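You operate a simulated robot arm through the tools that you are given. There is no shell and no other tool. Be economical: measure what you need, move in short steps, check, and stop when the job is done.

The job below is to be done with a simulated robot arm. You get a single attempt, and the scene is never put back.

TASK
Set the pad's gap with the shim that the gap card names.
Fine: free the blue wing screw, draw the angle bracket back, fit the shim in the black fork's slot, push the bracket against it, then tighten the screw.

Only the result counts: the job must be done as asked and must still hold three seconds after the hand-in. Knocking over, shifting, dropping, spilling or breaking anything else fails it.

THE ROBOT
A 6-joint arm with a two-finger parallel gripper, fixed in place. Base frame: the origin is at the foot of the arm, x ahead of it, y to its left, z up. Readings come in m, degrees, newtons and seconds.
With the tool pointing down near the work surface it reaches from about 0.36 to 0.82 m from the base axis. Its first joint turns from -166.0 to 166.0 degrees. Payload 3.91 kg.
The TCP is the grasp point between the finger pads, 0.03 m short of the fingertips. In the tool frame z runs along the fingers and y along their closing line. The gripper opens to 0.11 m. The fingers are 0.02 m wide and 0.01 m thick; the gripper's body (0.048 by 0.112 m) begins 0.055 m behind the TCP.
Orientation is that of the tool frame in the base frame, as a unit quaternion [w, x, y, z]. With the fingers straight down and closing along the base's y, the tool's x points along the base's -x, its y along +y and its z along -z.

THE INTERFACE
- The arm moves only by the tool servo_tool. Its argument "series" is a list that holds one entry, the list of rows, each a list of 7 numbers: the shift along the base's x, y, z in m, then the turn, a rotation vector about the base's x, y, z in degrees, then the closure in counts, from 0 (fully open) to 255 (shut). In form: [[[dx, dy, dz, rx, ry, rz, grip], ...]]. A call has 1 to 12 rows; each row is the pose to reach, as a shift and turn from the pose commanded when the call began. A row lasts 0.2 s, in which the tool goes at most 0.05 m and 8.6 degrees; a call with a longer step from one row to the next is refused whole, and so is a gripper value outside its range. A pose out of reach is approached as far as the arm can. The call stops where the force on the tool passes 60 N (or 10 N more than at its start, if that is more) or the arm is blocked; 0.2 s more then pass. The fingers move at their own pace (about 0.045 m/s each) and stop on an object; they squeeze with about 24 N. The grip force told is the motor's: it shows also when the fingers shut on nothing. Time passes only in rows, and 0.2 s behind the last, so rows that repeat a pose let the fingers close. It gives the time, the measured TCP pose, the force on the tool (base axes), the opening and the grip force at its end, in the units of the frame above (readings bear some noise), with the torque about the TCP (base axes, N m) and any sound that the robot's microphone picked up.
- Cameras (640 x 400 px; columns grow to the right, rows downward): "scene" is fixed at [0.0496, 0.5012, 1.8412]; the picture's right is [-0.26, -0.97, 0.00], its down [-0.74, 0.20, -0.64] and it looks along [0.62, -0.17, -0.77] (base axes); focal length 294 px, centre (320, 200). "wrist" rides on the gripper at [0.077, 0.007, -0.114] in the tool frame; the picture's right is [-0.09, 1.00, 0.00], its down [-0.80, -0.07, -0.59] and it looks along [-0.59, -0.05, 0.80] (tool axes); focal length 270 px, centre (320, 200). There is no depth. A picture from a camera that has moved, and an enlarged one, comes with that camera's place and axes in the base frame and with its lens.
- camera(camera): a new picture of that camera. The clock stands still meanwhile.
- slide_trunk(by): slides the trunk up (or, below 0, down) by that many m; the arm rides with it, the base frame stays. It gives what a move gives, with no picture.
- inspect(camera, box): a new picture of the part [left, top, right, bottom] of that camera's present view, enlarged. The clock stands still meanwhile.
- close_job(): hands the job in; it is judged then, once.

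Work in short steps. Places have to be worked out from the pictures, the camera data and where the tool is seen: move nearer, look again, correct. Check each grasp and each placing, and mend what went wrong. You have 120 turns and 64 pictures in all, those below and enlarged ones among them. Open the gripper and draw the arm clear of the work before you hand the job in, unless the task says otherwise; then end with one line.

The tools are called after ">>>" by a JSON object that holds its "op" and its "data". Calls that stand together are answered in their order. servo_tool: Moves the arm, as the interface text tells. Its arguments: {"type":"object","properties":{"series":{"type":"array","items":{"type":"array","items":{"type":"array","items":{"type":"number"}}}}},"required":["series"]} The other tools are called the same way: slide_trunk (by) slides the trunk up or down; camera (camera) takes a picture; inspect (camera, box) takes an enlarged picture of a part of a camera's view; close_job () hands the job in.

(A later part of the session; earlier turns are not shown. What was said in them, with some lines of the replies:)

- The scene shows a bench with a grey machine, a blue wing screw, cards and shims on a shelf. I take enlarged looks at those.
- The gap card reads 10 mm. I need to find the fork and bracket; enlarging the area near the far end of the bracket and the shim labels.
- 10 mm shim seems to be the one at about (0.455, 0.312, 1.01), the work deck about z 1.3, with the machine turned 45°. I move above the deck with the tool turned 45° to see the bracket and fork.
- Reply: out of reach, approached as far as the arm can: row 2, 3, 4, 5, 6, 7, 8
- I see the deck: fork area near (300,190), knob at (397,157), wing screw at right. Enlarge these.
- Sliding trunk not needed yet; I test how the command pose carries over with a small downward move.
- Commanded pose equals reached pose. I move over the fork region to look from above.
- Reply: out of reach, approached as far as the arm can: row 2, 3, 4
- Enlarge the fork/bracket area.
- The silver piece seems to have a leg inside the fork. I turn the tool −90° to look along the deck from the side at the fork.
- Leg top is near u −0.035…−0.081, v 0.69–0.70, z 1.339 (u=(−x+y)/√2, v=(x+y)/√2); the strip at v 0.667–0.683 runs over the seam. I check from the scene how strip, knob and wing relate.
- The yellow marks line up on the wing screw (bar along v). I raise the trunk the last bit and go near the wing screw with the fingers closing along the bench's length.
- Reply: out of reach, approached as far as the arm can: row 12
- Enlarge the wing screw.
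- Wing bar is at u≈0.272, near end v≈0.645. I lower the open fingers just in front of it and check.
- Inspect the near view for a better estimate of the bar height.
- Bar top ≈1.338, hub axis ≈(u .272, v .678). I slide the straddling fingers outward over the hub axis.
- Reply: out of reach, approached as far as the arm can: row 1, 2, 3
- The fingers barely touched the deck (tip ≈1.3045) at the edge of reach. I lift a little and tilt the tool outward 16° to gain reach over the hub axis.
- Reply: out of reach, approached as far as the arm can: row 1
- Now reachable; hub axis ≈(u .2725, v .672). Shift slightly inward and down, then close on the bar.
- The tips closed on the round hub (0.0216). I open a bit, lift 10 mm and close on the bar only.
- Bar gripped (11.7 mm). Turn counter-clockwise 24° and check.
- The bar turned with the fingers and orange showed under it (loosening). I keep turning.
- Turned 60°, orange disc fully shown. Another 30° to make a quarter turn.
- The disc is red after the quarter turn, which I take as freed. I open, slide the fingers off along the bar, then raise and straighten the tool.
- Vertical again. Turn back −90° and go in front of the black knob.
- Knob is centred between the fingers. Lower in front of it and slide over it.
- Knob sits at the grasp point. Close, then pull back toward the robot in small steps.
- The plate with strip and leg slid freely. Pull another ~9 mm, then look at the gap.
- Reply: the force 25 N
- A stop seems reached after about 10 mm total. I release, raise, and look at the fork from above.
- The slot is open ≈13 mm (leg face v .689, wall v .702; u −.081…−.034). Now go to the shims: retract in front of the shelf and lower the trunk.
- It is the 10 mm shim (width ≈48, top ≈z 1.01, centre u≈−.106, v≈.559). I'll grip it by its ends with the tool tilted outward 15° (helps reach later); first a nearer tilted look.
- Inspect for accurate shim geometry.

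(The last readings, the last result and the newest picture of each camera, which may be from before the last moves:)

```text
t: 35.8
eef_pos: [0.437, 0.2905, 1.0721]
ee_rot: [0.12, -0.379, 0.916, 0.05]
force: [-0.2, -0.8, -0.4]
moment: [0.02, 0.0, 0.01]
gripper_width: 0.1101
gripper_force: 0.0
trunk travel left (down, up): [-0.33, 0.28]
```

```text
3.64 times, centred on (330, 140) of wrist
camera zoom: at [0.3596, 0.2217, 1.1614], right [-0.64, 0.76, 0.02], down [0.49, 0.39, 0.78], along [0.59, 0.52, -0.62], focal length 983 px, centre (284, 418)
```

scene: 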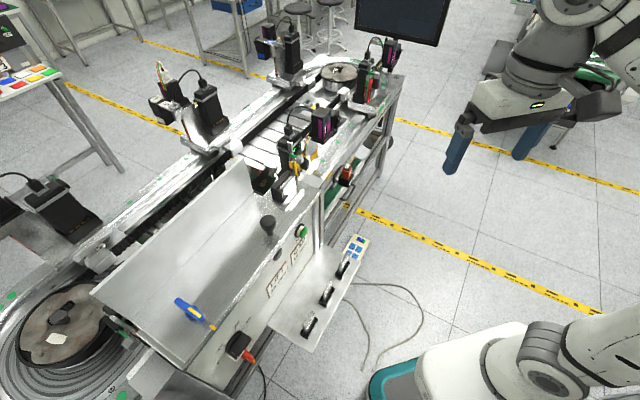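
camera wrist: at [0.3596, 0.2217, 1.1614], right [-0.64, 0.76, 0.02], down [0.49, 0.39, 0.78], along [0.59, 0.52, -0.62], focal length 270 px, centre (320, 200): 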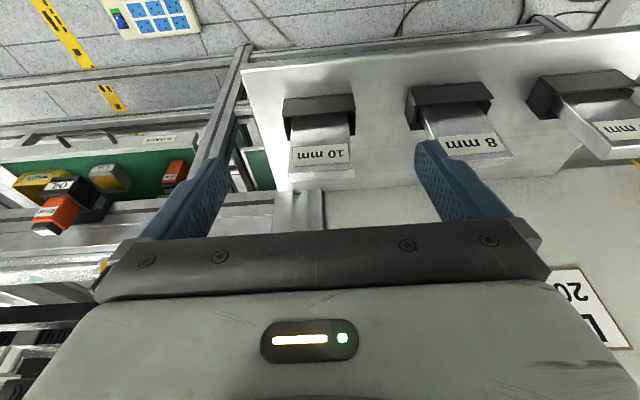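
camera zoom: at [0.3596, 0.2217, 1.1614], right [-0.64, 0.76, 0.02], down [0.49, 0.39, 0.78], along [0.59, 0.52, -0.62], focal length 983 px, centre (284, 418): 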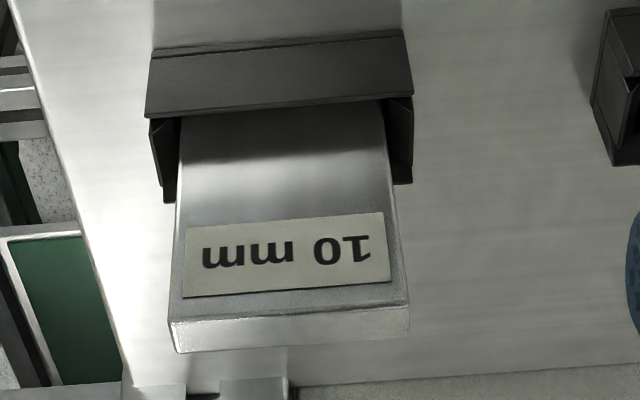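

Shim top z≈1.033, centre (u −.1046, v .547), height ≈75 mm. I move the fingers beside its ends at the top ~26 mm and close.

>>> {"op": "servo_tool", "data": {"series": [[[0.021, 0.0195, -0.015, 0, 0, 0, 0], [0.021, 0.0195, -0.034, 0, 0, 0, 0], [0.021, 0.0195, -0.034, 0, 0, 0, 0]]]}}

>>> {"op": "inspect", "data": {"camera": "wrist", "box": [200, 100, 440, 240]}}

```text
t: 36.6
eef_pos: [0.4588, 0.3101, 1.0348]
ee_rot: [0.121, -0.379, 0.916, 0.05]
force: [1.2, -0.4, 0.2]
moment: [0.01, 0.01, 0.0]
gripper_width: 0.1099
gripper_force: 0.0
trunk travel left (down, up): [-0.33, 0.28]
```

```text
2.67 times, centred on (320, 170) of wrist
camera zoom: at [0.3809, 0.2415, 1.1261], right [-0.64, 0.76, 0.02], down [0.49, 0.39, 0.78], along [0.59, 0.51, -0.62], focal length 721 px, centre (320, 280)
```

zoom: 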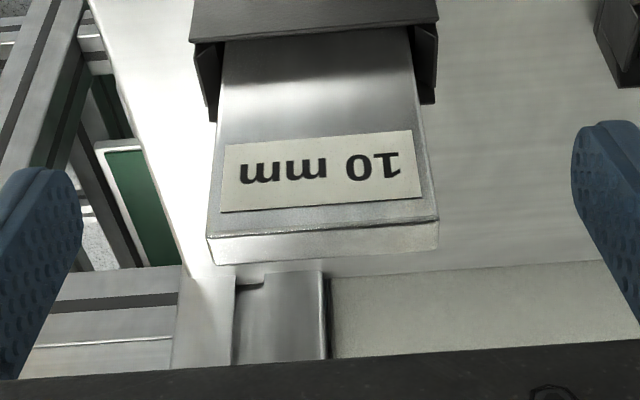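

Well aligned. Close on the ends.

>>> {"op": "servo_tool", "data": {"series": [[[0, 0, 0, 0, 0, 0, 255], [0, 0, 0, 0, 0, 0, 255], [0, 0, 0, 0, 0, 0, 255], [0, 0, 0, 0, 0, 0, 255], [0, 0, 0, 0, 0, 0, 255], [0, 0, 0, 0, 0, 0, 255]]]}}

>>> {"op": "inspect", "data": {"camera": "wrist", "box": [200, 100, 440, 240]}}

```text
t: 38.0
eef_pos: [0.46, 0.3102, 1.0362]
ee_rot: [0.121, -0.379, 0.916, 0.05]
force: [-0.8, 0.2, 0.5]
moment: [0.07, 0.06, 0.02]
gripper_width: 0.0454
gripper_force: 23.9
trunk travel left (down, up): [-0.33, 0.28]
```

```text
2.67 times, centred on (320, 170) of wrist
camera zoom: at [0.3809, 0.2415, 1.1263], right [-0.64, 0.76, 0.02], down [0.49, 0.39, 0.78], along [0.59, 0.51, -0.62], focal length 721 px, centre (320, 280)
```

zoom: 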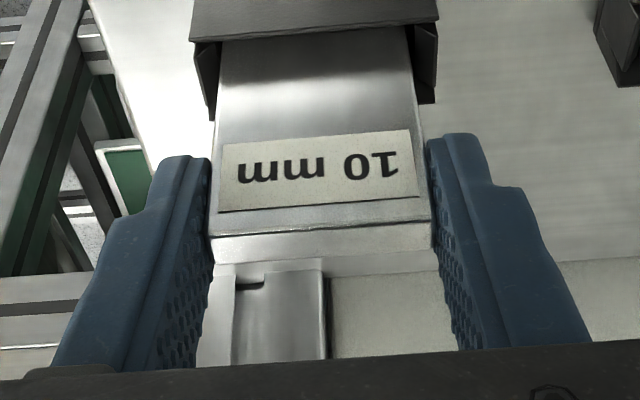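

Gripped at 45.4 mm. Lift straight up.

>>> {"op": "servo_tool", "data": {"series": [[[0, 0, 0.01, 0, 0, 0, 255], [0, 0, 0.02, 0, 0, 0, 255], [0, 0, 0.035, 0, 0, 0, 255], [0, 0, 0.05, 0, 0, 0, 255], [0, 0, 0.07, 0, 0, 0, 255], [-0.01, -0.01, 0.09, 0, 0, 0, 255], [-0.02, -0.02, 0.09, 0, 0, 0, 255]]]}}

>>> {"op": "camera", "data": {"camera": "wrist"}}

```text
t: 39.6
eef_pos: [0.4354, 0.2928, 1.1272]
ee_rot: [0.12, -0.379, 0.916, 0.05]
force: [-0.1, 0.4, -1.6]
moment: [0.03, 0.02, 0.04]
gripper_width: 0.0456
gripper_force: 23.8
trunk travel left (down, up): [-0.33, 0.28]
```

```text
22 pictures are left
camera wrist: at [0.3576, 0.2236, 1.2179], right [-0.64, 0.76, 0.02], down [0.49, 0.39, 0.78], along [0.59, 0.51, -0.62], focal length 270 px, centre (320, 200)
```

wrist: 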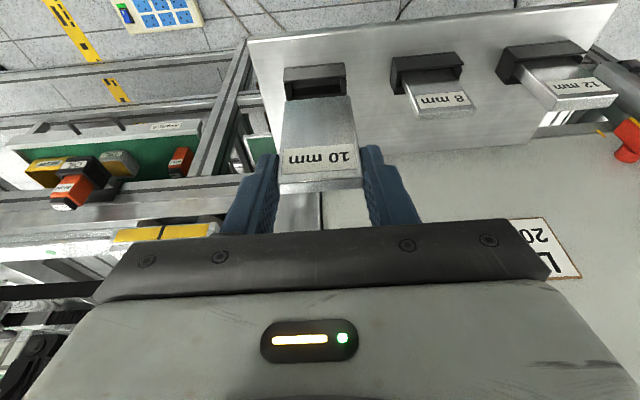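

Shim is out cleanly (bottom ≈80 mm below TCP). Raise the trunk fully.

>>> {"op": "slide_trunk", "data": {"by": 0.28}}

```text
t: 42.5
eef_pos: [0.4364, 0.2924, 1.4076]
ee_rot: [0.12, -0.379, 0.916, 0.05]
force: [0.2, -0.8, -0.6]
moment: [-0.02, 0.02, 0.0]
gripper_width: 0.0457
gripper_force: 24.0
trunk travel left (down, up): [-0.61, 0.0]
```

Raise to 1.4375 and move over the fork, stopping a little short to look.

>>> {"op": "servo_tool", "data": {"series": [[[0, 0, 0.03, 0, 0, 0, 255], [0.02, 0.035, 0.03, 0, 0, 0, 255], [0.04, 0.07, 0.03, 0, 0, 0, 255], [0.06, 0.105, 0.03, 0, 0, 0, 255], [0.078, 0.1406, 0.03, 0, 0, 0, 255], [0.078, 0.1406, 0.03, 0, 0, 0, 255]]]}}

>>> {"op": "camera", "data": {"camera": "wrist"}}

```text
t: 43.9
eef_pos: [0.5134, 0.4331, 1.4371]
ee_rot: [0.121, -0.379, 0.916, 0.05]
force: [-0.3, -1.0, -1.5]
moment: [-0.01, 0.02, 0.02]
gripper_width: 0.0456
gripper_force: 24.1
trunk travel left (down, up): [-0.61, 0.0]
```

```text
21 pictures are left
camera wrist: at [0.4341, 0.3642, 1.528], right [-0.64, 0.76, 0.02], down [0.49, 0.39, 0.78], along [0.59, 0.52, -0.62], focal length 270 px, centre (320, 200)
```

wrist: 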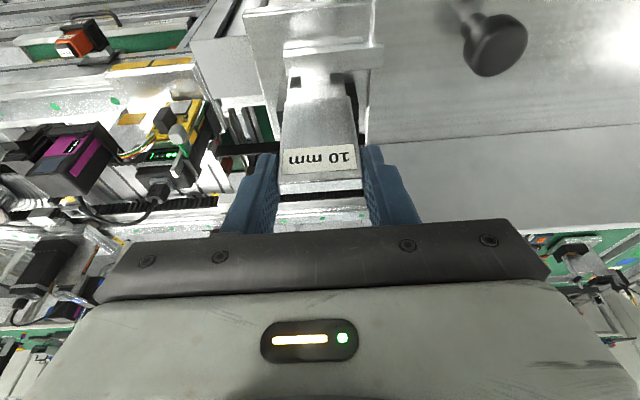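

Reach is fine. Move out to the slot's estimated place and look with both cameras.

>>> {"op": "servo_tool", "data": {"series": [[[0.008, 0.008, 0, 0, 0, 0, 255], [0.0165, 0.0162, 0, 0, 0, 0, 255], [0.0165, 0.0162, 0, 0, 0, 0, 255]]]}}

>>> {"op": "inspect", "data": {"camera": "wrist", "box": [240, 20, 420, 210]}}

>>> {"op": "inspect", "data": {"camera": "scene", "box": [250, 150, 330, 220]}}

```text
t: 44.7
eef_pos: [0.5313, 0.449, 1.4373]
ee_rot: [0.122, -0.379, 0.916, 0.05]
force: [0.7, 0.1, -0.7]
moment: [0.03, 0.02, -0.01]
gripper_width: 0.0457
gripper_force: 24.4
trunk travel left (down, up): [-0.61, 0.0]
```

```text
2.11 times, centred on (330, 115) of wrist
camera zoom: at [0.4525, 0.3801, 1.528], right [-0.64, 0.76, 0.02], down [0.49, 0.39, 0.78], along [0.59, 0.51, -0.62], focal length 569 px, centre (299, 379)
```

zoom: 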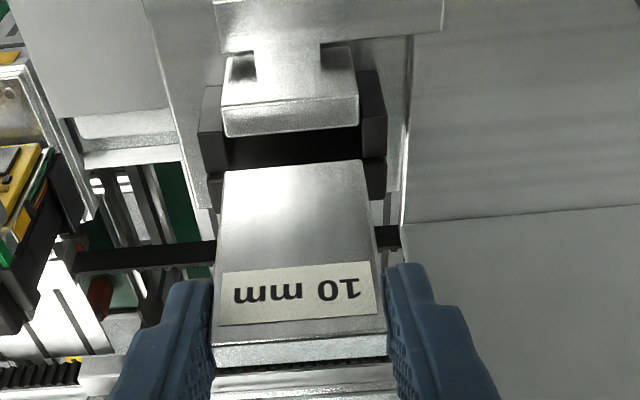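

```text
5.71 times, centred on (290, 185) of scene
camera zoom: at [0.0496, 0.5012, 1.8412], right [-0.26, -0.97, 0.0], down [-0.74, 0.2, -0.64], along [0.62, -0.17, -0.77], focal length 1681 px, centre (491, 286)
```

zoom: 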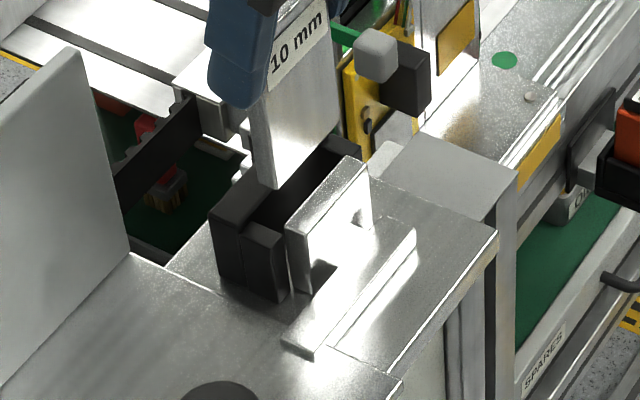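

Shim and slot line up in both directions within about 1 mm. Lower slowly into the slot mouth.

>>> {"op": "servo_tool", "data": {"series": [[[0, 0, -0.008, 0, 0, 0, 255], [0, 0, -0.015, 0, 0, 0, 255], [0, 0, -0.02, 0, 0, 0, 255], [0, 0, -0.025, 0, 0, 0, 255], [0, 0, -0.025, 0, 0, 0, 255]]]}}

>>> {"op": "inspect", "data": {"camera": "scene", "box": [250, 150, 330, 220]}}

```text
t: 45.9
eef_pos: [0.5313, 0.4503, 1.4118]
ee_rot: [0.121, -0.379, 0.916, 0.05]
force: [0.2, 0.3, -1.3]
moment: [-0.02, 0.01, 0.0]
gripper_width: 0.0457
gripper_force: 23.9
trunk travel left (down, up): [-0.61, 0.0]
```

```text
5.71 times, centred on (290, 185) of scene
camera zoom: at [0.0496, 0.5012, 1.8412], right [-0.26, -0.97, 0.0], down [-0.74, 0.2, -0.64], along [0.62, -0.17, -0.77], focal length 1681 px, centre (491, 286)
```

zoom: 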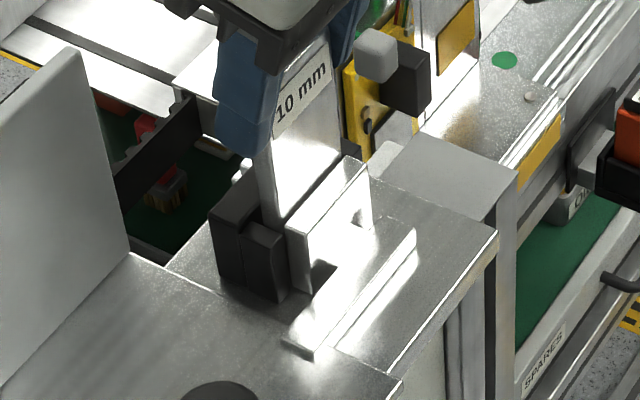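

It is entering without force. Continue down.

>>> {"op": "servo_tool", "data": {"series": [[[0, 0, -0.006, 0, 0, 0, 255], [0, 0, -0.012, 0, 0, 0, 255], [0, 0, -0.018, 0, 0, 0, 255], [0, 0, -0.023, 0, 0, 0, 255], [0, 0, -0.026, 0, 0, 0, 255], [0, 0, -0.026, 0, 0, 0, 255]]]}}

```text
t: 47.3
eef_pos: [0.5291, 0.45, 1.385]
ee_rot: [0.121, -0.379, 0.916, 0.05]
force: [0.1, 0.2, -1.1]
moment: [-0.01, -0.02, 0.03]
gripper_width: 0.0455
gripper_force: 23.9
trunk travel left (down, up): [-0.61, 0.0]
```

No contact yet; lower the last millimetres slowly.

>>> {"op": "servo_tool", "data": {"series": [[[0, 0, -0.002, 0, 0, 0, 255], [0, 0, -0.004, 0, 0, 0, 255], [0, 0, -0.006, 0, 0, 0, 255], [0, 0, -0.006, 0, 0, 0, 255]]]}}

>>> {"op": "inspect", "data": {"camera": "wrist", "box": [240, 20, 420, 210]}}

```text
t: 48.3
eef_pos: [0.5311, 0.4485, 1.3804]
ee_rot: [0.121, -0.379, 0.916, 0.05]
force: [-0.1, 0.1, -0.7]
moment: [-0.02, 0.03, -0.02]
gripper_width: 0.0457
gripper_force: 23.9
trunk travel left (down, up): [-0.61, 0.0]
```

```text
2.11 times, centred on (330, 115) of wrist
camera zoom: at [0.453, 0.3806, 1.4712], right [-0.64, 0.76, 0.02], down [0.49, 0.39, 0.78], along [0.59, 0.51, -0.62], focal length 569 px, centre (299, 379)
```

zoom: 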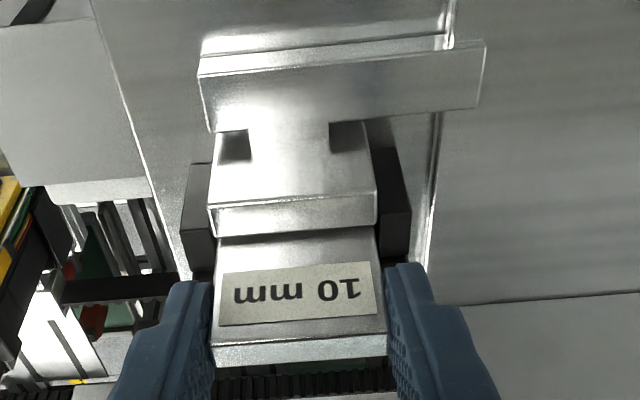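

Shim well in the slot; still hanging. Lower further until it touches.

>>> {"op": "servo_tool", "data": {"series": [[[0, 0, -0.0015, 0, 0, 0, 255], [0, 0, -0.003, 0, 0, 0, 255], [0, 0, -0.0045, 0, 0, 0, 255], [0, 0, -0.0045, 0, 0, 0, 255]]]}}

```text
t: 49.3
eef_pos: [0.5314, 0.4483, 1.3769]
ee_rot: [0.122, -0.379, 0.916, 0.05]
force: [2.4, 0.2, 16.4]
moment: [0.07, -0.16, -0.02]
gripper_width: 0.0456
gripper_force: 24.0
trunk travel left (down, up): [-0.61, 0.0]
```

Contact at 16 N: the shim is seated. Relax slightly, open moderately and check.

>>> {"op": "servo_tool", "data": {"series": [[[0, 0, 0.001, 0, 0, 0, 255], [0, 0, 0.001, 0, 0, 0, 90], [0, 0, 0.001, 0, 0, 0, 90], [0, 0, 0.001, 0, 0, 0, 90]]]}}

>>> {"op": "inspect", "data": {"camera": "wrist", "box": [240, 20, 420, 210]}}

>>> {"op": "inspect", "data": {"camera": "scene", "box": [250, 150, 330, 220]}}

```text
t: 50.3
eef_pos: [0.5307, 0.4496, 1.377]
ee_rot: [0.121, -0.379, 0.916, 0.05]
force: [-0.1, 0.1, -0.3]
moment: [0.0, -0.04, 0.02]
gripper_width: 0.0713
gripper_force: 0.1
trunk travel left (down, up): [-0.61, 0.0]
```

```text
2.11 times, centred on (330, 115) of wrist
camera zoom: at [0.4524, 0.3806, 1.4671], right [-0.64, 0.76, 0.02], down [0.49, 0.39, 0.78], along [0.59, 0.51, -0.62], focal length 569 px, centre (299, 379)
```

zoom: 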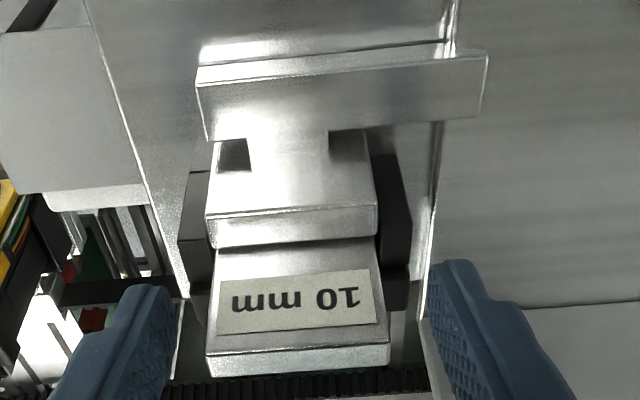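

```text
5.71 times, centred on (290, 185) of scene
camera zoom: at [0.0496, 0.5012, 1.8412], right [-0.26, -0.97, 0.0], down [-0.74, 0.2, -0.64], along [0.62, -0.17, -0.77], focal length 1681 px, centre (491, 286)
```

zoom: 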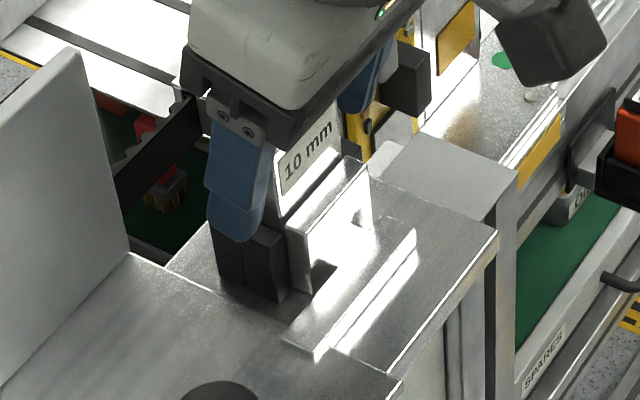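

The shim stands in the slot. Raise straight up, then go back in front of the knob and straighten the tool.

>>> {"op": "servo_tool", "data": {"series": [[[0, 0, 0.03, 0, 0, 0, 60], [0, 0, 0.055, 0, 0, 0, 0], [-0.03, -0.02, 0.055, 0, 0, 0, 0], [-0.065, -0.02, 0.055, -3, 3, 0, 0], [-0.1, -0.01, 0.045, -7, 7, 0, 0], [-0.13, 0.01, 0.03, -10.6, 10.6, 0, 0], [-0.151, 0.02, 0.018, -10.6, 10.6, 0, 0], [-0.151, 0.02, 0.018, -10.6, 10.6, 0, 0]]]}}

>>> {"op": "camera", "data": {"camera": "wrist"}}

```text
t: 52.1
eef_pos: [0.379, 0.4698, 1.3955]
ee_rot: [-0.001, -0.383, 0.924, 0.0]
force: [0.8, 0.4, 0.2]
moment: [0.0, -0.01, 0.0]
gripper_width: 0.1101
gripper_force: 0.0
trunk travel left (down, up): [-0.61, 0.0]
```

```text
14 pictures are left
camera wrist: at [0.3206, 0.4195, 1.5093], right [-0.64, 0.77, 0.0], down [0.62, 0.52, 0.59], along [0.46, 0.38, -0.8], focal length 270 px, centre (320, 200)
```

wrist: 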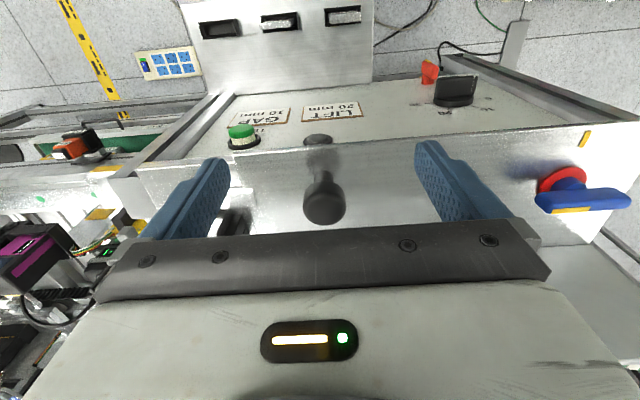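

Lower in front of the knob, slide over, and close on it.

>>> {"op": "servo_tool", "data": {"series": [[[0, 0, -0.045, 0, 0, 0, 0], [0, 0, -0.051, 0, 0, 0, 0], [0.018, 0.017, -0.051, 0, 0, 0, 0], [0.036, 0.034, -0.051, 0, 0, 0, 0], [0.036, 0.034, -0.051, 0, 0, 0, 255], [0.036, 0.034, -0.051, 0, 0, 0, 255], [0.036, 0.034, -0.051, 0, 0, 0, 255], [0.036, 0.034, -0.051, 0, 0, 0, 255], [0.036, 0.034, -0.051, 0, 0, 0, 255], [0.036, 0.034, -0.051, 0, 0, 0, 255]]]}}

```text
t: 54.3
eef_pos: [0.4166, 0.504, 1.3448]
ee_rot: [0.0, -0.382, 0.924, 0.0]
force: [-0.6, 2.4, 1.0]
moment: [-0.04, 0.08, 0.03]
gripper_width: 0.0325
gripper_force: 44.9
trunk travel left (down, up): [-0.61, 0.0]
```

Knob held. Push outward in millimetre steps and watch the force.

>>> {"op": "servo_tool", "data": {"series": [[[0.001, 0.001, 0, 0, 0, 0, 255], [0.002, 0.002, 0, 0, 0, 0, 255], [0.003, 0.003, 0, 0, 0, 0, 255], [0.003, 0.003, 0, 0, 0, 0, 255]]]}}

```text
t: 55.3
eef_pos: [0.4191, 0.5071, 1.345]
ee_rot: [0.001, -0.383, 0.924, 0.0]
force: [0.7, -1.2, 0.1]
moment: [-0.29, 0.09, 0.18]
gripper_width: 0.0321
gripper_force: 45.2
trunk travel left (down, up): [-0.61, 0.0]
```

Still moving freely; continue.

>>> {"op": "servo_tool", "data": {"series": [[[0.0007, 0.0007, 0, 0, 0, 0, 255], [0.0014, 0.0014, 0, 0, 0, 0, 255], [0.0021, 0.0021, 0, 0, 0, 0, 255], [0.0021, 0.0021, 0, 0, 0, 0, 255]]]}}

>>> {"op": "inspect", "data": {"camera": "wrist", "box": [60, 80, 340, 240]}}

```text
t: 56.3
eef_pos: [0.4191, 0.5078, 1.3446]
ee_rot: [0.0, -0.383, 0.924, 0.0]
force: [-4.8, -5.5, 8.8]
moment: [-0.98, 0.92, -0.05]
gripper_width: 0.0318
gripper_force: 44.7
trunk travel left (down, up): [-0.61, 0.0]
```

```text
2.29 times, centred on (200, 160) of wrist
camera zoom: at [0.3603, 0.4577, 1.4588], right [-0.64, 0.77, 0.0], down [0.62, 0.52, 0.6], along [0.46, 0.38, -0.8], focal length 618 px, centre (594, 291)
```

zoom: 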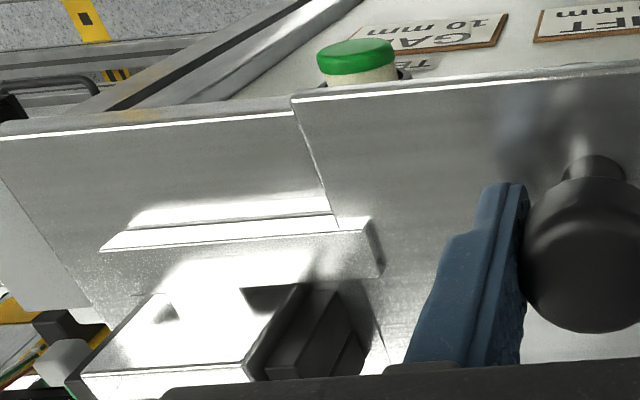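

Resistance begins (7 N). Push a little more to press it firmly home.

>>> {"op": "servo_tool", "data": {"series": [[[0.001, 0.001, 0, 0, 0, 0, 255], [0.002, 0.002, 0, 0, 0, 0, 255], [0.003, 0.003, 0, 0, 0, 0, 255], [0.003, 0.003, 0, 0, 0, 0, 255]]]}}

```text
t: 57.3
eef_pos: [0.4207, 0.5079, 1.344]
ee_rot: [-0.001, -0.383, 0.924, 0.0]
force: [-19.5, -23.2, -10.7]
moment: [-0.13, 0.17, 0.0]
gripper_width: 0.0322
gripper_force: 45.1
trunk travel left (down, up): [-0.61, 0.0]
```

Pressed with 30 N. Open while pressed, rise, and check the fork from above.

>>> {"op": "servo_tool", "data": {"series": [[[0, 0, 0, 0, 0, 0, 100], [0, 0, 0, 0, 0, 0, 0], [0, 0, 0, 0, 0, 0, 0], [0, 0, 0.04, 0, 0, 0, 0], [-0.01, -0.01, 0.07, 0, 0, 0, 0], [0.03, -0.04, 0.07, 0, 0, 0, 0], [0.055, -0.055, 0.07, 0, 0, 0, 0], [0.075, -0.08, 0.07, 0, 0, 0, 0]]]}}

>>> {"op": "inspect", "data": {"camera": "wrist", "box": [240, 60, 400, 220]}}

```text
t: 59.1
eef_pos: [0.4995, 0.4341, 1.4119]
ee_rot: [-0.001, -0.383, 0.924, 0.001]
force: [-0.8, -0.4, 0.5]
moment: [0.04, 0.01, -0.02]
gripper_width: 0.1099
gripper_force: 0.1
trunk travel left (down, up): [-0.61, 0.0]
```

```text
2.50 times, centred on (320, 140) of wrist
camera zoom: at [0.441, 0.3831, 1.5269], right [-0.64, 0.77, 0.0], down [0.62, 0.52, 0.59], along [0.46, 0.38, -0.8], focal length 676 px, centre (320, 350)
```

zoom: 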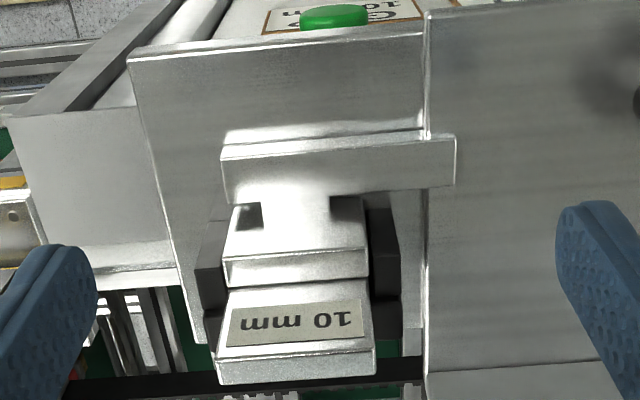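

Shim is flush between leg and wall. Now go back to the wing screw, turning the tool +90°.

>>> {"op": "servo_tool", "data": {"series": [[[-0.018, 0.013, 0, 0, 0, 8.2, 0], [-0.036, 0.0265, 0, 0, 0, 16.4, 0], [-0.054, 0.04, 0, 0, 0, 24.6, 0], [-0.072, 0.053, 0, 0, 0, 32.8, 0], [-0.09, 0.066, 0, 0, 0, 41, 0], [-0.108, 0.08, 0, 0, 0, 49.2, 0], [-0.127, 0.093, 0, 0, 0, 57.4, 0], [-0.145, 0.106, 0, 0, 0, 65.6, 20], [-0.163, 0.119, 0, 0, 0, 73.8, 50], [-0.181, 0.133, -0.006, 0, 0, 82, 100], [-0.2, 0.147, -0.012, 0, 0, 90, 140], [-0.2, 0.147, -0.012, 0, 0, 90, 140]]]}}

>>> {"op": "inspect", "data": {"camera": "scene", "box": [250, 150, 330, 220]}}

```text
t: 61.7
eef_pos: [0.2987, 0.5812, 1.4019]
ee_rot: [0.0, 0.924, -0.382, 0.0]
force: [0.1, 0.3, 0.2]
moment: [0.01, -0.01, 0.01]
gripper_width: 0.0497
gripper_force: 0.1
trunk travel left (down, up): [-0.61, 0.0]
```

```text
5.71 times, centred on (290, 185) of scene
camera zoom: at [0.0496, 0.5012, 1.8412], right [-0.26, -0.97, 0.0], down [-0.74, 0.2, -0.64], along [0.62, -0.17, -0.77], focal length 1681 px, centre (491, 286)
```

zoom: 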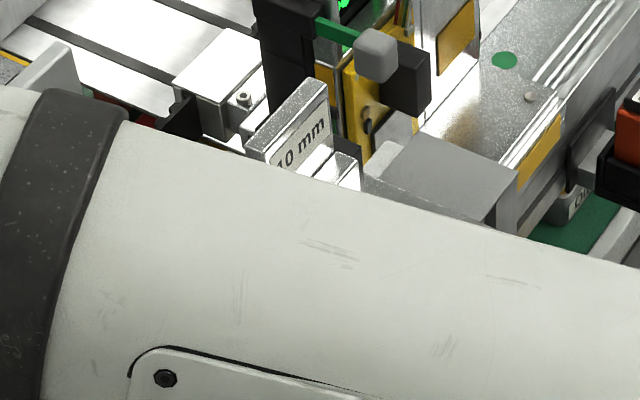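

Approach the bar end: tilt and lower just beside the bar's −u end, then look.

>>> {"op": "servo_tool", "data": {"series": [[[0.015, 0.012, -0.02, 5.65, 5.65, 0, 140], [0.033, 0.0325, -0.045, 11.3, 11.3, 0, 140], [0.033, 0.0325, -0.052, 11.3, 11.3, 0, 140], [0.033, 0.0325, -0.052, 11.3, 11.3, 0, 140]]]}}

>>> {"op": "inspect", "data": {"camera": "wrist", "box": [220, 50, 440, 240]}}

```text
t: 62.7
eef_pos: [0.3313, 0.6126, 1.3483]
ee_rot: [-0.053, 0.915, -0.379, -0.129]
force: [1.3, -0.7, -0.5]
moment: [0.0, 0.01, 0.01]
gripper_width: 0.0495
gripper_force: 0.1
trunk travel left (down, up): [-0.61, 0.0]
```

```text
2.11 times, centred on (330, 145) of wrist
camera zoom: at [0.4014, 0.5324, 1.4371], right [-0.76, -0.64, 0.02], down [-0.38, 0.48, 0.79], along [-0.52, 0.6, -0.61], focal length 569 px, centre (299, 316)
```

zoom: 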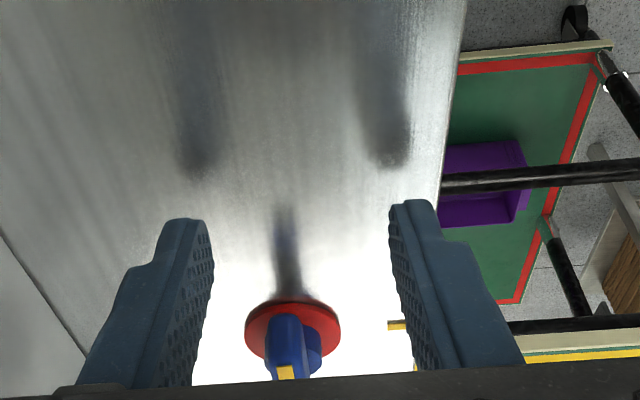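

Centred on the bar. Slide over it to the axis and close.

>>> {"op": "servo_tool", "data": {"series": [[[-0.026, 0.026, 0.001, 0, 0, 0, 140], [-0.052, 0.052, 0.001, 0, 0, 0, 140], [-0.052, 0.052, 0.001, 0, 0, 0, 140], [-0.052, 0.052, 0.001, 0, 0, 0, 255], [-0.052, 0.052, 0.001, 0, 0, 0, 255], [-0.052, 0.052, 0.001, 0, 0, 0, 255], [-0.052, 0.052, 0.001, 0, 0, 0, 255]]]}}

>>> {"op": "inspect", "data": {"camera": "wrist", "box": [220, 50, 440, 240]}}

```text
t: 64.3
eef_pos: [0.2885, 0.6658, 1.3467]
ee_rot: [-0.055, 0.914, -0.38, -0.129]
force: [34.2, 23.6, 19.9]
moment: [0.25, -2.01, -0.27]
gripper_width: 0.0208
gripper_force: 45.1
trunk travel left (down, up): [-0.61, 0.0]
```

```text
2.11 times, centred on (330, 145) of wrist
camera zoom: at [0.3577, 0.5856, 1.4355], right [-0.77, -0.64, 0.02], down [-0.38, 0.48, 0.79], along [-0.52, 0.6, -0.61], focal length 569 px, centre (299, 316)
```

zoom: 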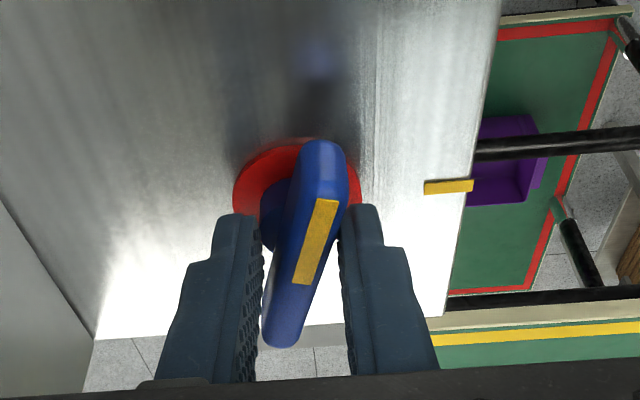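

The grip was off-axis and skewed the bar ~20°. I open, shift outward, align the yaw to the bar and lift a bit, then look before gripping again.

>>> {"op": "servo_tool", "data": {"series": [[[0, 0, 0, 0, 0, 0, 140], [0, 0, 0, 0, 0, 0, 130], [0.0047, 0.0047, 0.003, 0, 0, -8, 130], [0.0047, 0.0047, 0.005, 0, 0, -16, 130], [0.0047, 0.0047, 0.005, 0, 0, -16, 130]]]}}

>>> {"op": "inspect", "data": {"camera": "wrist", "box": [220, 50, 440, 240]}}

```text
t: 65.5
eef_pos: [0.2852, 0.6675, 1.3528]
ee_rot: [-0.071, 0.853, -0.504, -0.12]
force: [0.5, -0.1, -1.1]
moment: [0.02, 0.0, 0.04]
gripper_width: 0.054
gripper_force: 0.0
trunk travel left (down, up): [-0.61, 0.0]
```

```text
2.11 times, centred on (330, 145) of wrist
camera zoom: at [0.3297, 0.5721, 1.4421], right [-0.91, -0.41, 0.02], down [-0.23, 0.57, 0.79], along [-0.34, 0.72, -0.61], focal length 569 px, centre (299, 316)
```

zoom: 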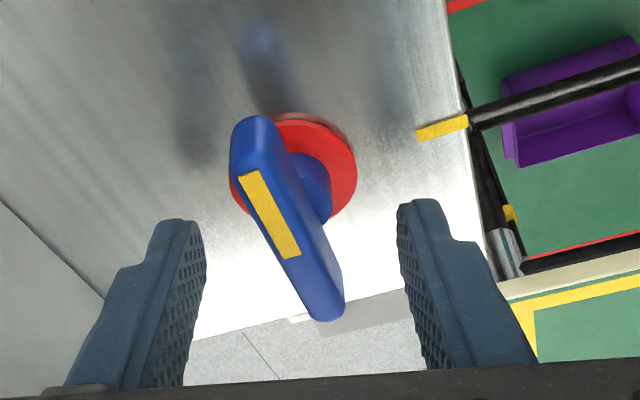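

Axis is now centred; the bar is about 8° back from the tool's yaw. Turn +8° and close.

>>> {"op": "servo_tool", "data": {"series": [[[0, 0, -0.002, 0, 0, 8, 130], [0, 0, -0.002, 0, 0, 8, 255], [0, 0, -0.002, 0, 0, 8, 255], [0, 0, -0.002, 0, 0, 8, 255], [0, 0, -0.002, 0, 0, 8, 255]]]}}

>>> {"op": "inspect", "data": {"camera": "wrist", "box": [220, 50, 440, 240]}}

```text
t: 66.7
eef_pos: [0.2843, 0.6688, 1.3522]
ee_rot: [-0.061, 0.886, -0.442, -0.125]
force: [7.2, 7.5, 4.8]
moment: [0.43, 0.04, -0.07]
gripper_width: 0.0118
gripper_force: 45.4
trunk travel left (down, up): [-0.61, 0.0]
```

```text
2.11 times, centred on (330, 145) of wrist
camera zoom: at [0.3435, 0.5799, 1.4404], right [-0.85, -0.53, 0.02], down [-0.31, 0.53, 0.79], along [-0.43, 0.66, -0.61], focal length 569 px, centre (299, 316)
```

zoom: 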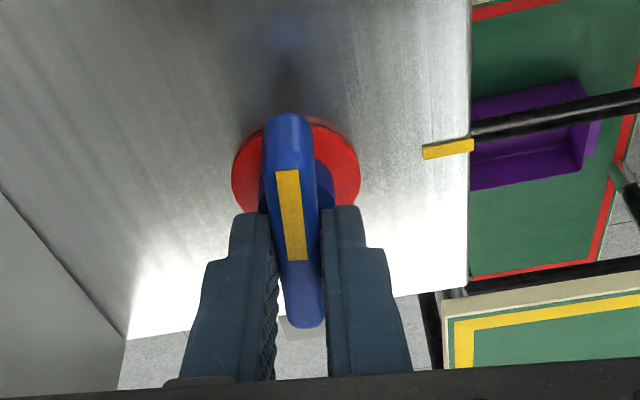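

Proper grip (11.8 mm). Before tightening, push the bracket outward through the screw to press the shim home.

>>> {"op": "servo_tool", "data": {"series": [[[0.0015, 0.0015, 0, 0, 0, 0, 255], [0.003, 0.003, 0, 0, 0, 0, 255], [0.0045, 0.0045, 0, 0, 0, 0, 255], [0.0045, 0.0045, 0, 0, 0, 0, 255]]]}}

```text
t: 67.7
eef_pos: [0.286, 0.6684, 1.3536]
ee_rot: [-0.059, 0.887, -0.441, -0.123]
force: [-20.0, -27.6, -24.8]
moment: [-0.37, -0.09, 0.08]
gripper_width: 0.0115
gripper_force: 44.9
trunk travel left (down, up): [-0.61, 0.0]
```

Blocked at 34 N: the bracket is home. Tighten clockwise while keeping the push.

>>> {"op": "servo_tool", "data": {"series": [[[-0.0008, -0.0008, 0, 0, 0, -6, 255], [-0.0008, -0.0008, 0, 0, 0, -12, 255], [-0.0008, -0.0008, 0, 0, 0, -18, 255], [-0.0008, -0.0008, 0, 0, 0, -24, 255], [-0.0008, -0.0008, 0, 0, 0, -30, 255], [-0.0008, -0.0008, 0, 0, 0, -36, 255], [-0.0008, -0.0008, 0, 0, 0, -42, 255], [-0.0008, -0.0008, 0, 0, 0, -42, 255]]]}}

```text
t: 69.5
eef_pos: [0.2842, 0.6692, 1.3538]
ee_rot: [0.101, -0.669, 0.731, 0.093]
force: [-22.6, -23.8, -20.5]
moment: [-1.16, 0.58, 0.06]
gripper_width: 0.0119
gripper_force: 44.8
trunk travel left (down, up): [-0.61, 0.0]
```

Yaw 85°, tight was at 45°. Turn the remaining 40°.

>>> {"op": "servo_tool", "data": {"series": [[[0, 0, 0, 0, 0, -6, 255], [0, 0, 0, 0, 0, -12, 255], [0, 0, 0, 0, 0, -18, 255], [0, 0, 0, 0, 0, -24, 255], [0, 0, 0, 0, 0, -30, 255], [0, 0, 0, 0, 0, -36, 255], [0, 0, 0, 0, 0, -41, 255], [0, 0, 0, 0, 0, -41, 255]]]}}

>>> {"op": "inspect", "data": {"camera": "wrist", "box": [220, 50, 440, 240]}}

```text
t: 71.3
eef_pos: [0.283, 0.67, 1.3558]
ee_rot: [0.129, -0.371, 0.918, 0.053]
force: [-27.2, -14.8, -6.9]
moment: [-0.81, 1.1, 0.02]
gripper_width: 0.0117
gripper_force: 45.3
trunk travel left (down, up): [-0.61, 0.0]
```

```text
2.11 times, centred on (330, 145) of wrist
camera zoom: at [0.2023, 0.6009, 1.4442], right [-0.63, 0.78, 0.02], down [0.48, 0.37, 0.79], along [0.61, 0.51, -0.61], focal length 569 px, centre (299, 316)
```

zoom: 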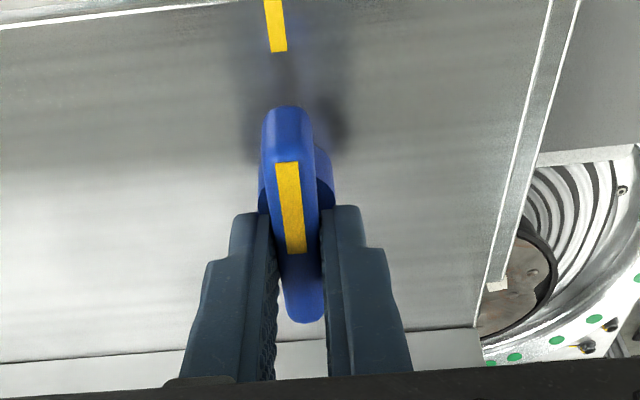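

The red/orange disc is hidden again: tight. A few degrees more to make sure it is at its stop.

>>> {"op": "servo_tool", "data": {"series": [[[0, 0, 0, 0, 0, -3, 255], [0, 0, 0, 0, 0, -5, 255], [0, 0, 0, 0, 0, -5, 255]]]}}

```text
t: 72.1
eef_pos: [0.2834, 0.6711, 1.3555]
ee_rot: [0.133, -0.33, 0.933, 0.046]
force: [-26.2, -14.5, -3.0]
moment: [-0.75, 1.16, 0.04]
gripper_width: 0.0116
gripper_force: 44.7
trunk travel left (down, up): [-0.61, 0.0]
```

Check whether the bar followed.

>>> {"op": "inspect", "data": {"camera": "wrist", "box": [220, 50, 440, 240]}}

```text
2.11 times, centred on (330, 145) of wrist
camera zoom: at [0.1965, 0.6083, 1.4442], right [-0.56, 0.83, 0.02], down [0.51, 0.33, 0.79], along [0.65, 0.46, -0.61], focal length 569 px, centre (299, 316)
```

zoom: 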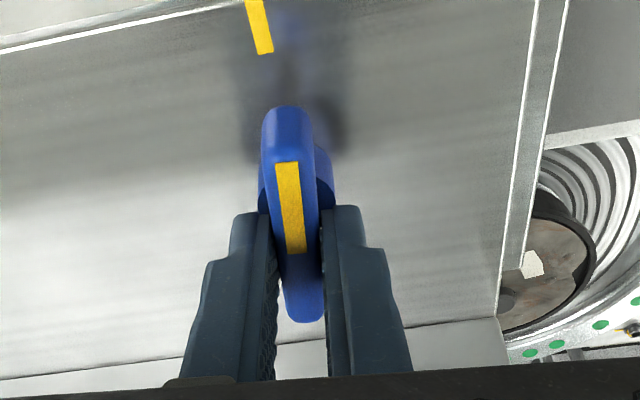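

It followed with no hard stop, so I return to alignment with the yellow mark (+5.5°) and then relax the push, open and draw off toward the robot.

>>> {"op": "servo_tool", "data": {"series": [[[0, 0, 0, 0, 0, 3, 255], [0, 0, 0, 0, 0, 5.5, 255], [-0.003, -0.002, 0, 0, 0, 5.5, 255], [-0.003, -0.002, 0, 0, 0, 5.5, 255]]]}}

```text
t: 73.1
eef_pos: [0.2835, 0.6692, 1.3556]
ee_rot: [0.132, -0.375, 0.916, 0.053]
force: [-11.4, 2.7, 4.1]
moment: [0.11, 0.27, -0.01]
gripper_width: 0.0118
gripper_force: 45.2
trunk travel left (down, up): [-0.61, 0.0]
```

Aligned. Open and withdraw toward the robot, then straighten.

>>> {"op": "servo_tool", "data": {"series": [[[0, 0, 0, 0, 0, 0, 150], [0, 0, 0, 0, 0, 0, 140], [0, 0, 0, 0, 0, 0, 140], [-0.025, -0.025, 0.002, 0, 0, 0, 140], [-0.05, -0.05, 0.005, 0, 0, 0, 140], [-0.06, -0.06, 0.03, -5.65, 5.65, 0, 140], [-0.065, -0.065, 0.055, -11.3, 11.3, 0, 140], [-0.065, -0.065, 0.055, -11.3, 11.3, 0, 0]]]}}

>>> {"op": "camera", "data": {"camera": "wrist"}}

```text
t: 74.9
eef_pos: [0.222, 0.605, 1.4061]
ee_rot: [0.0, -0.379, 0.926, -0.002]
force: [-0.7, -0.8, 0.0]
moment: [0.01, 0.01, 0.0]
gripper_width: 0.0845
gripper_force: 0.1
trunk travel left (down, up): [-0.61, 0.0]
```

```text
4 pictures are left
camera wrist: at [0.1608, 0.5563, 1.5212], right [-0.64, 0.77, 0.0], down [0.62, 0.51, 0.59], along [0.46, 0.38, -0.8], focal length 270 px, centre (320, 200)
```

wrist: 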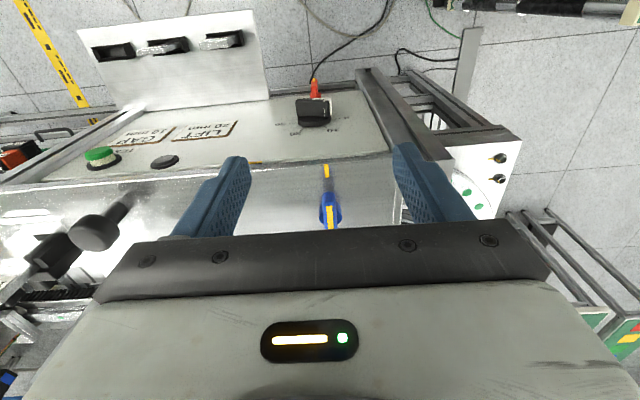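

Screw is aligned and untouched otherwise. Check the fork from the same vantage as before.

>>> {"op": "servo_tool", "data": {"series": [[[0.03, -0.03, 0.006, 0, 0, 0, 0], [0.065, -0.055, 0.006, 0, 0, 0, 0], [0.1, -0.08, 0.006, 0, 0, 0, 0], [0.14, -0.1, 0.006, 0, 0, 0, 0], [0.18, -0.12, 0.006, 0, 0, 0, 0], [0.215, -0.14, 0.006, 0, 0, 0, 0], [0.25, -0.157, 0.006, 0, 0, 0, 0], [0.2775, -0.171, 0.006, 0, 0, 0, 0], [0.2775, -0.171, 0.006, 0, 0, 0, 0]]]}}

>>> {"op": "inspect", "data": {"camera": "wrist", "box": [240, 60, 400, 220]}}

```text
t: 76.9
eef_pos: [0.4956, 0.4312, 1.4128]
ee_rot: [0.0, -0.379, 0.926, -0.001]
force: [-0.8, -0.3, 0.1]
moment: [0.02, -0.02, 0.0]
gripper_width: 0.1103
gripper_force: 0.1
trunk travel left (down, up): [-0.61, 0.0]
```

```text
2.50 times, centred on (320, 140) of wrist
camera zoom: at [0.4356, 0.382, 1.5278], right [-0.64, 0.77, 0.0], down [0.62, 0.51, 0.59], along [0.46, 0.38, -0.8], focal length 676 px, centre (320, 350)
```

zoom: 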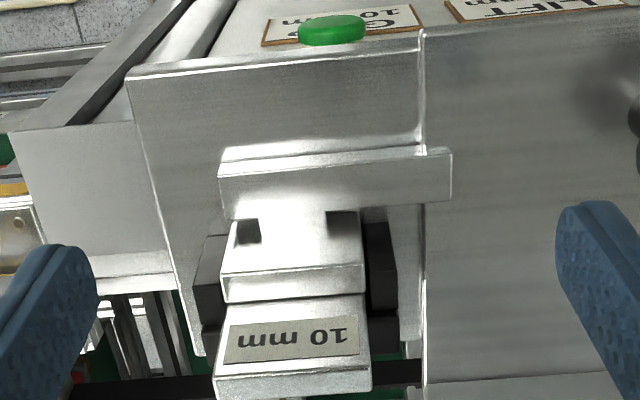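

The leg is still tight against the shim (leg face v≈.695). Draw the arm clear and take a final scene look.

>>> {"op": "servo_tool", "data": {"series": [[[-0.03, -0.035, 0.0, 0, 0, 0, 0], [-0.06, -0.07, 0.0, 0, 0, 0, 0], [-0.085, -0.11, 0.0, 0, 0, 0, 0], [-0.11, -0.15, 0.0, 0, 0, 0, 0], [-0.13, -0.19, 0.0, 0, 0, 0, 0], [-0.13, -0.22, 0.0, 0, 0, 0, 0], [-0.13, -0.22, 0.0, 0, 0, 0, 0]]]}}

>>> {"op": "inspect", "data": {"camera": "scene", "box": [255, 165, 315, 215]}}

```text
t: 78.5
eef_pos: [0.3645, 0.2132, 1.4134]
ee_rot: [0.0, -0.379, 0.925, -0.001]
force: [-0.5, 1.1, 0.6]
moment: [-0.01, 0.01, 0.03]
gripper_width: 0.1101
gripper_force: 0.2
trunk travel left (down, up): [-0.61, 0.0]
```

```text
8.00 times, centred on (285, 190) of scene
camera zoom: at [0.0496, 0.5012, 1.8412], right [-0.26, -0.97, 0.0], down [-0.74, 0.2, -0.64], along [0.62, -0.17, -0.77], focal length 2353 px, centre (600, 280)
```

zoom: 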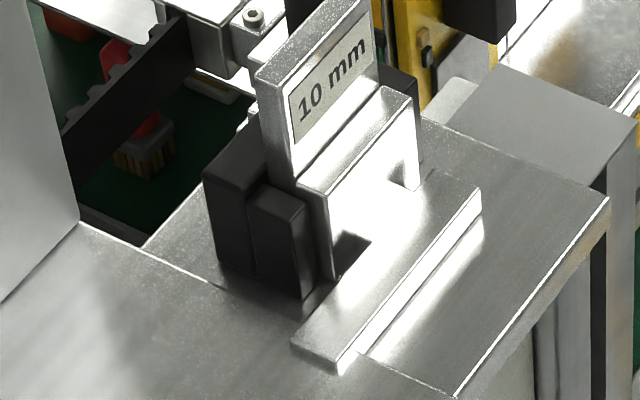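

The shim stands upright and snug between the fork wall and the bracket leg, and the screw is tight on its mark; the arm is clear. Hand in.

>>> {"op": "close_job", "data": {}}

```text
The job is handed in.
```

I set the pad's gap with the 10 mm shim, the size the gap card names. The shim sits in the black fork's slot with the bracket pushed against it. The blue wing screw is tightened back in line with its yellow mark, the arm is clear, and the job is handed in.
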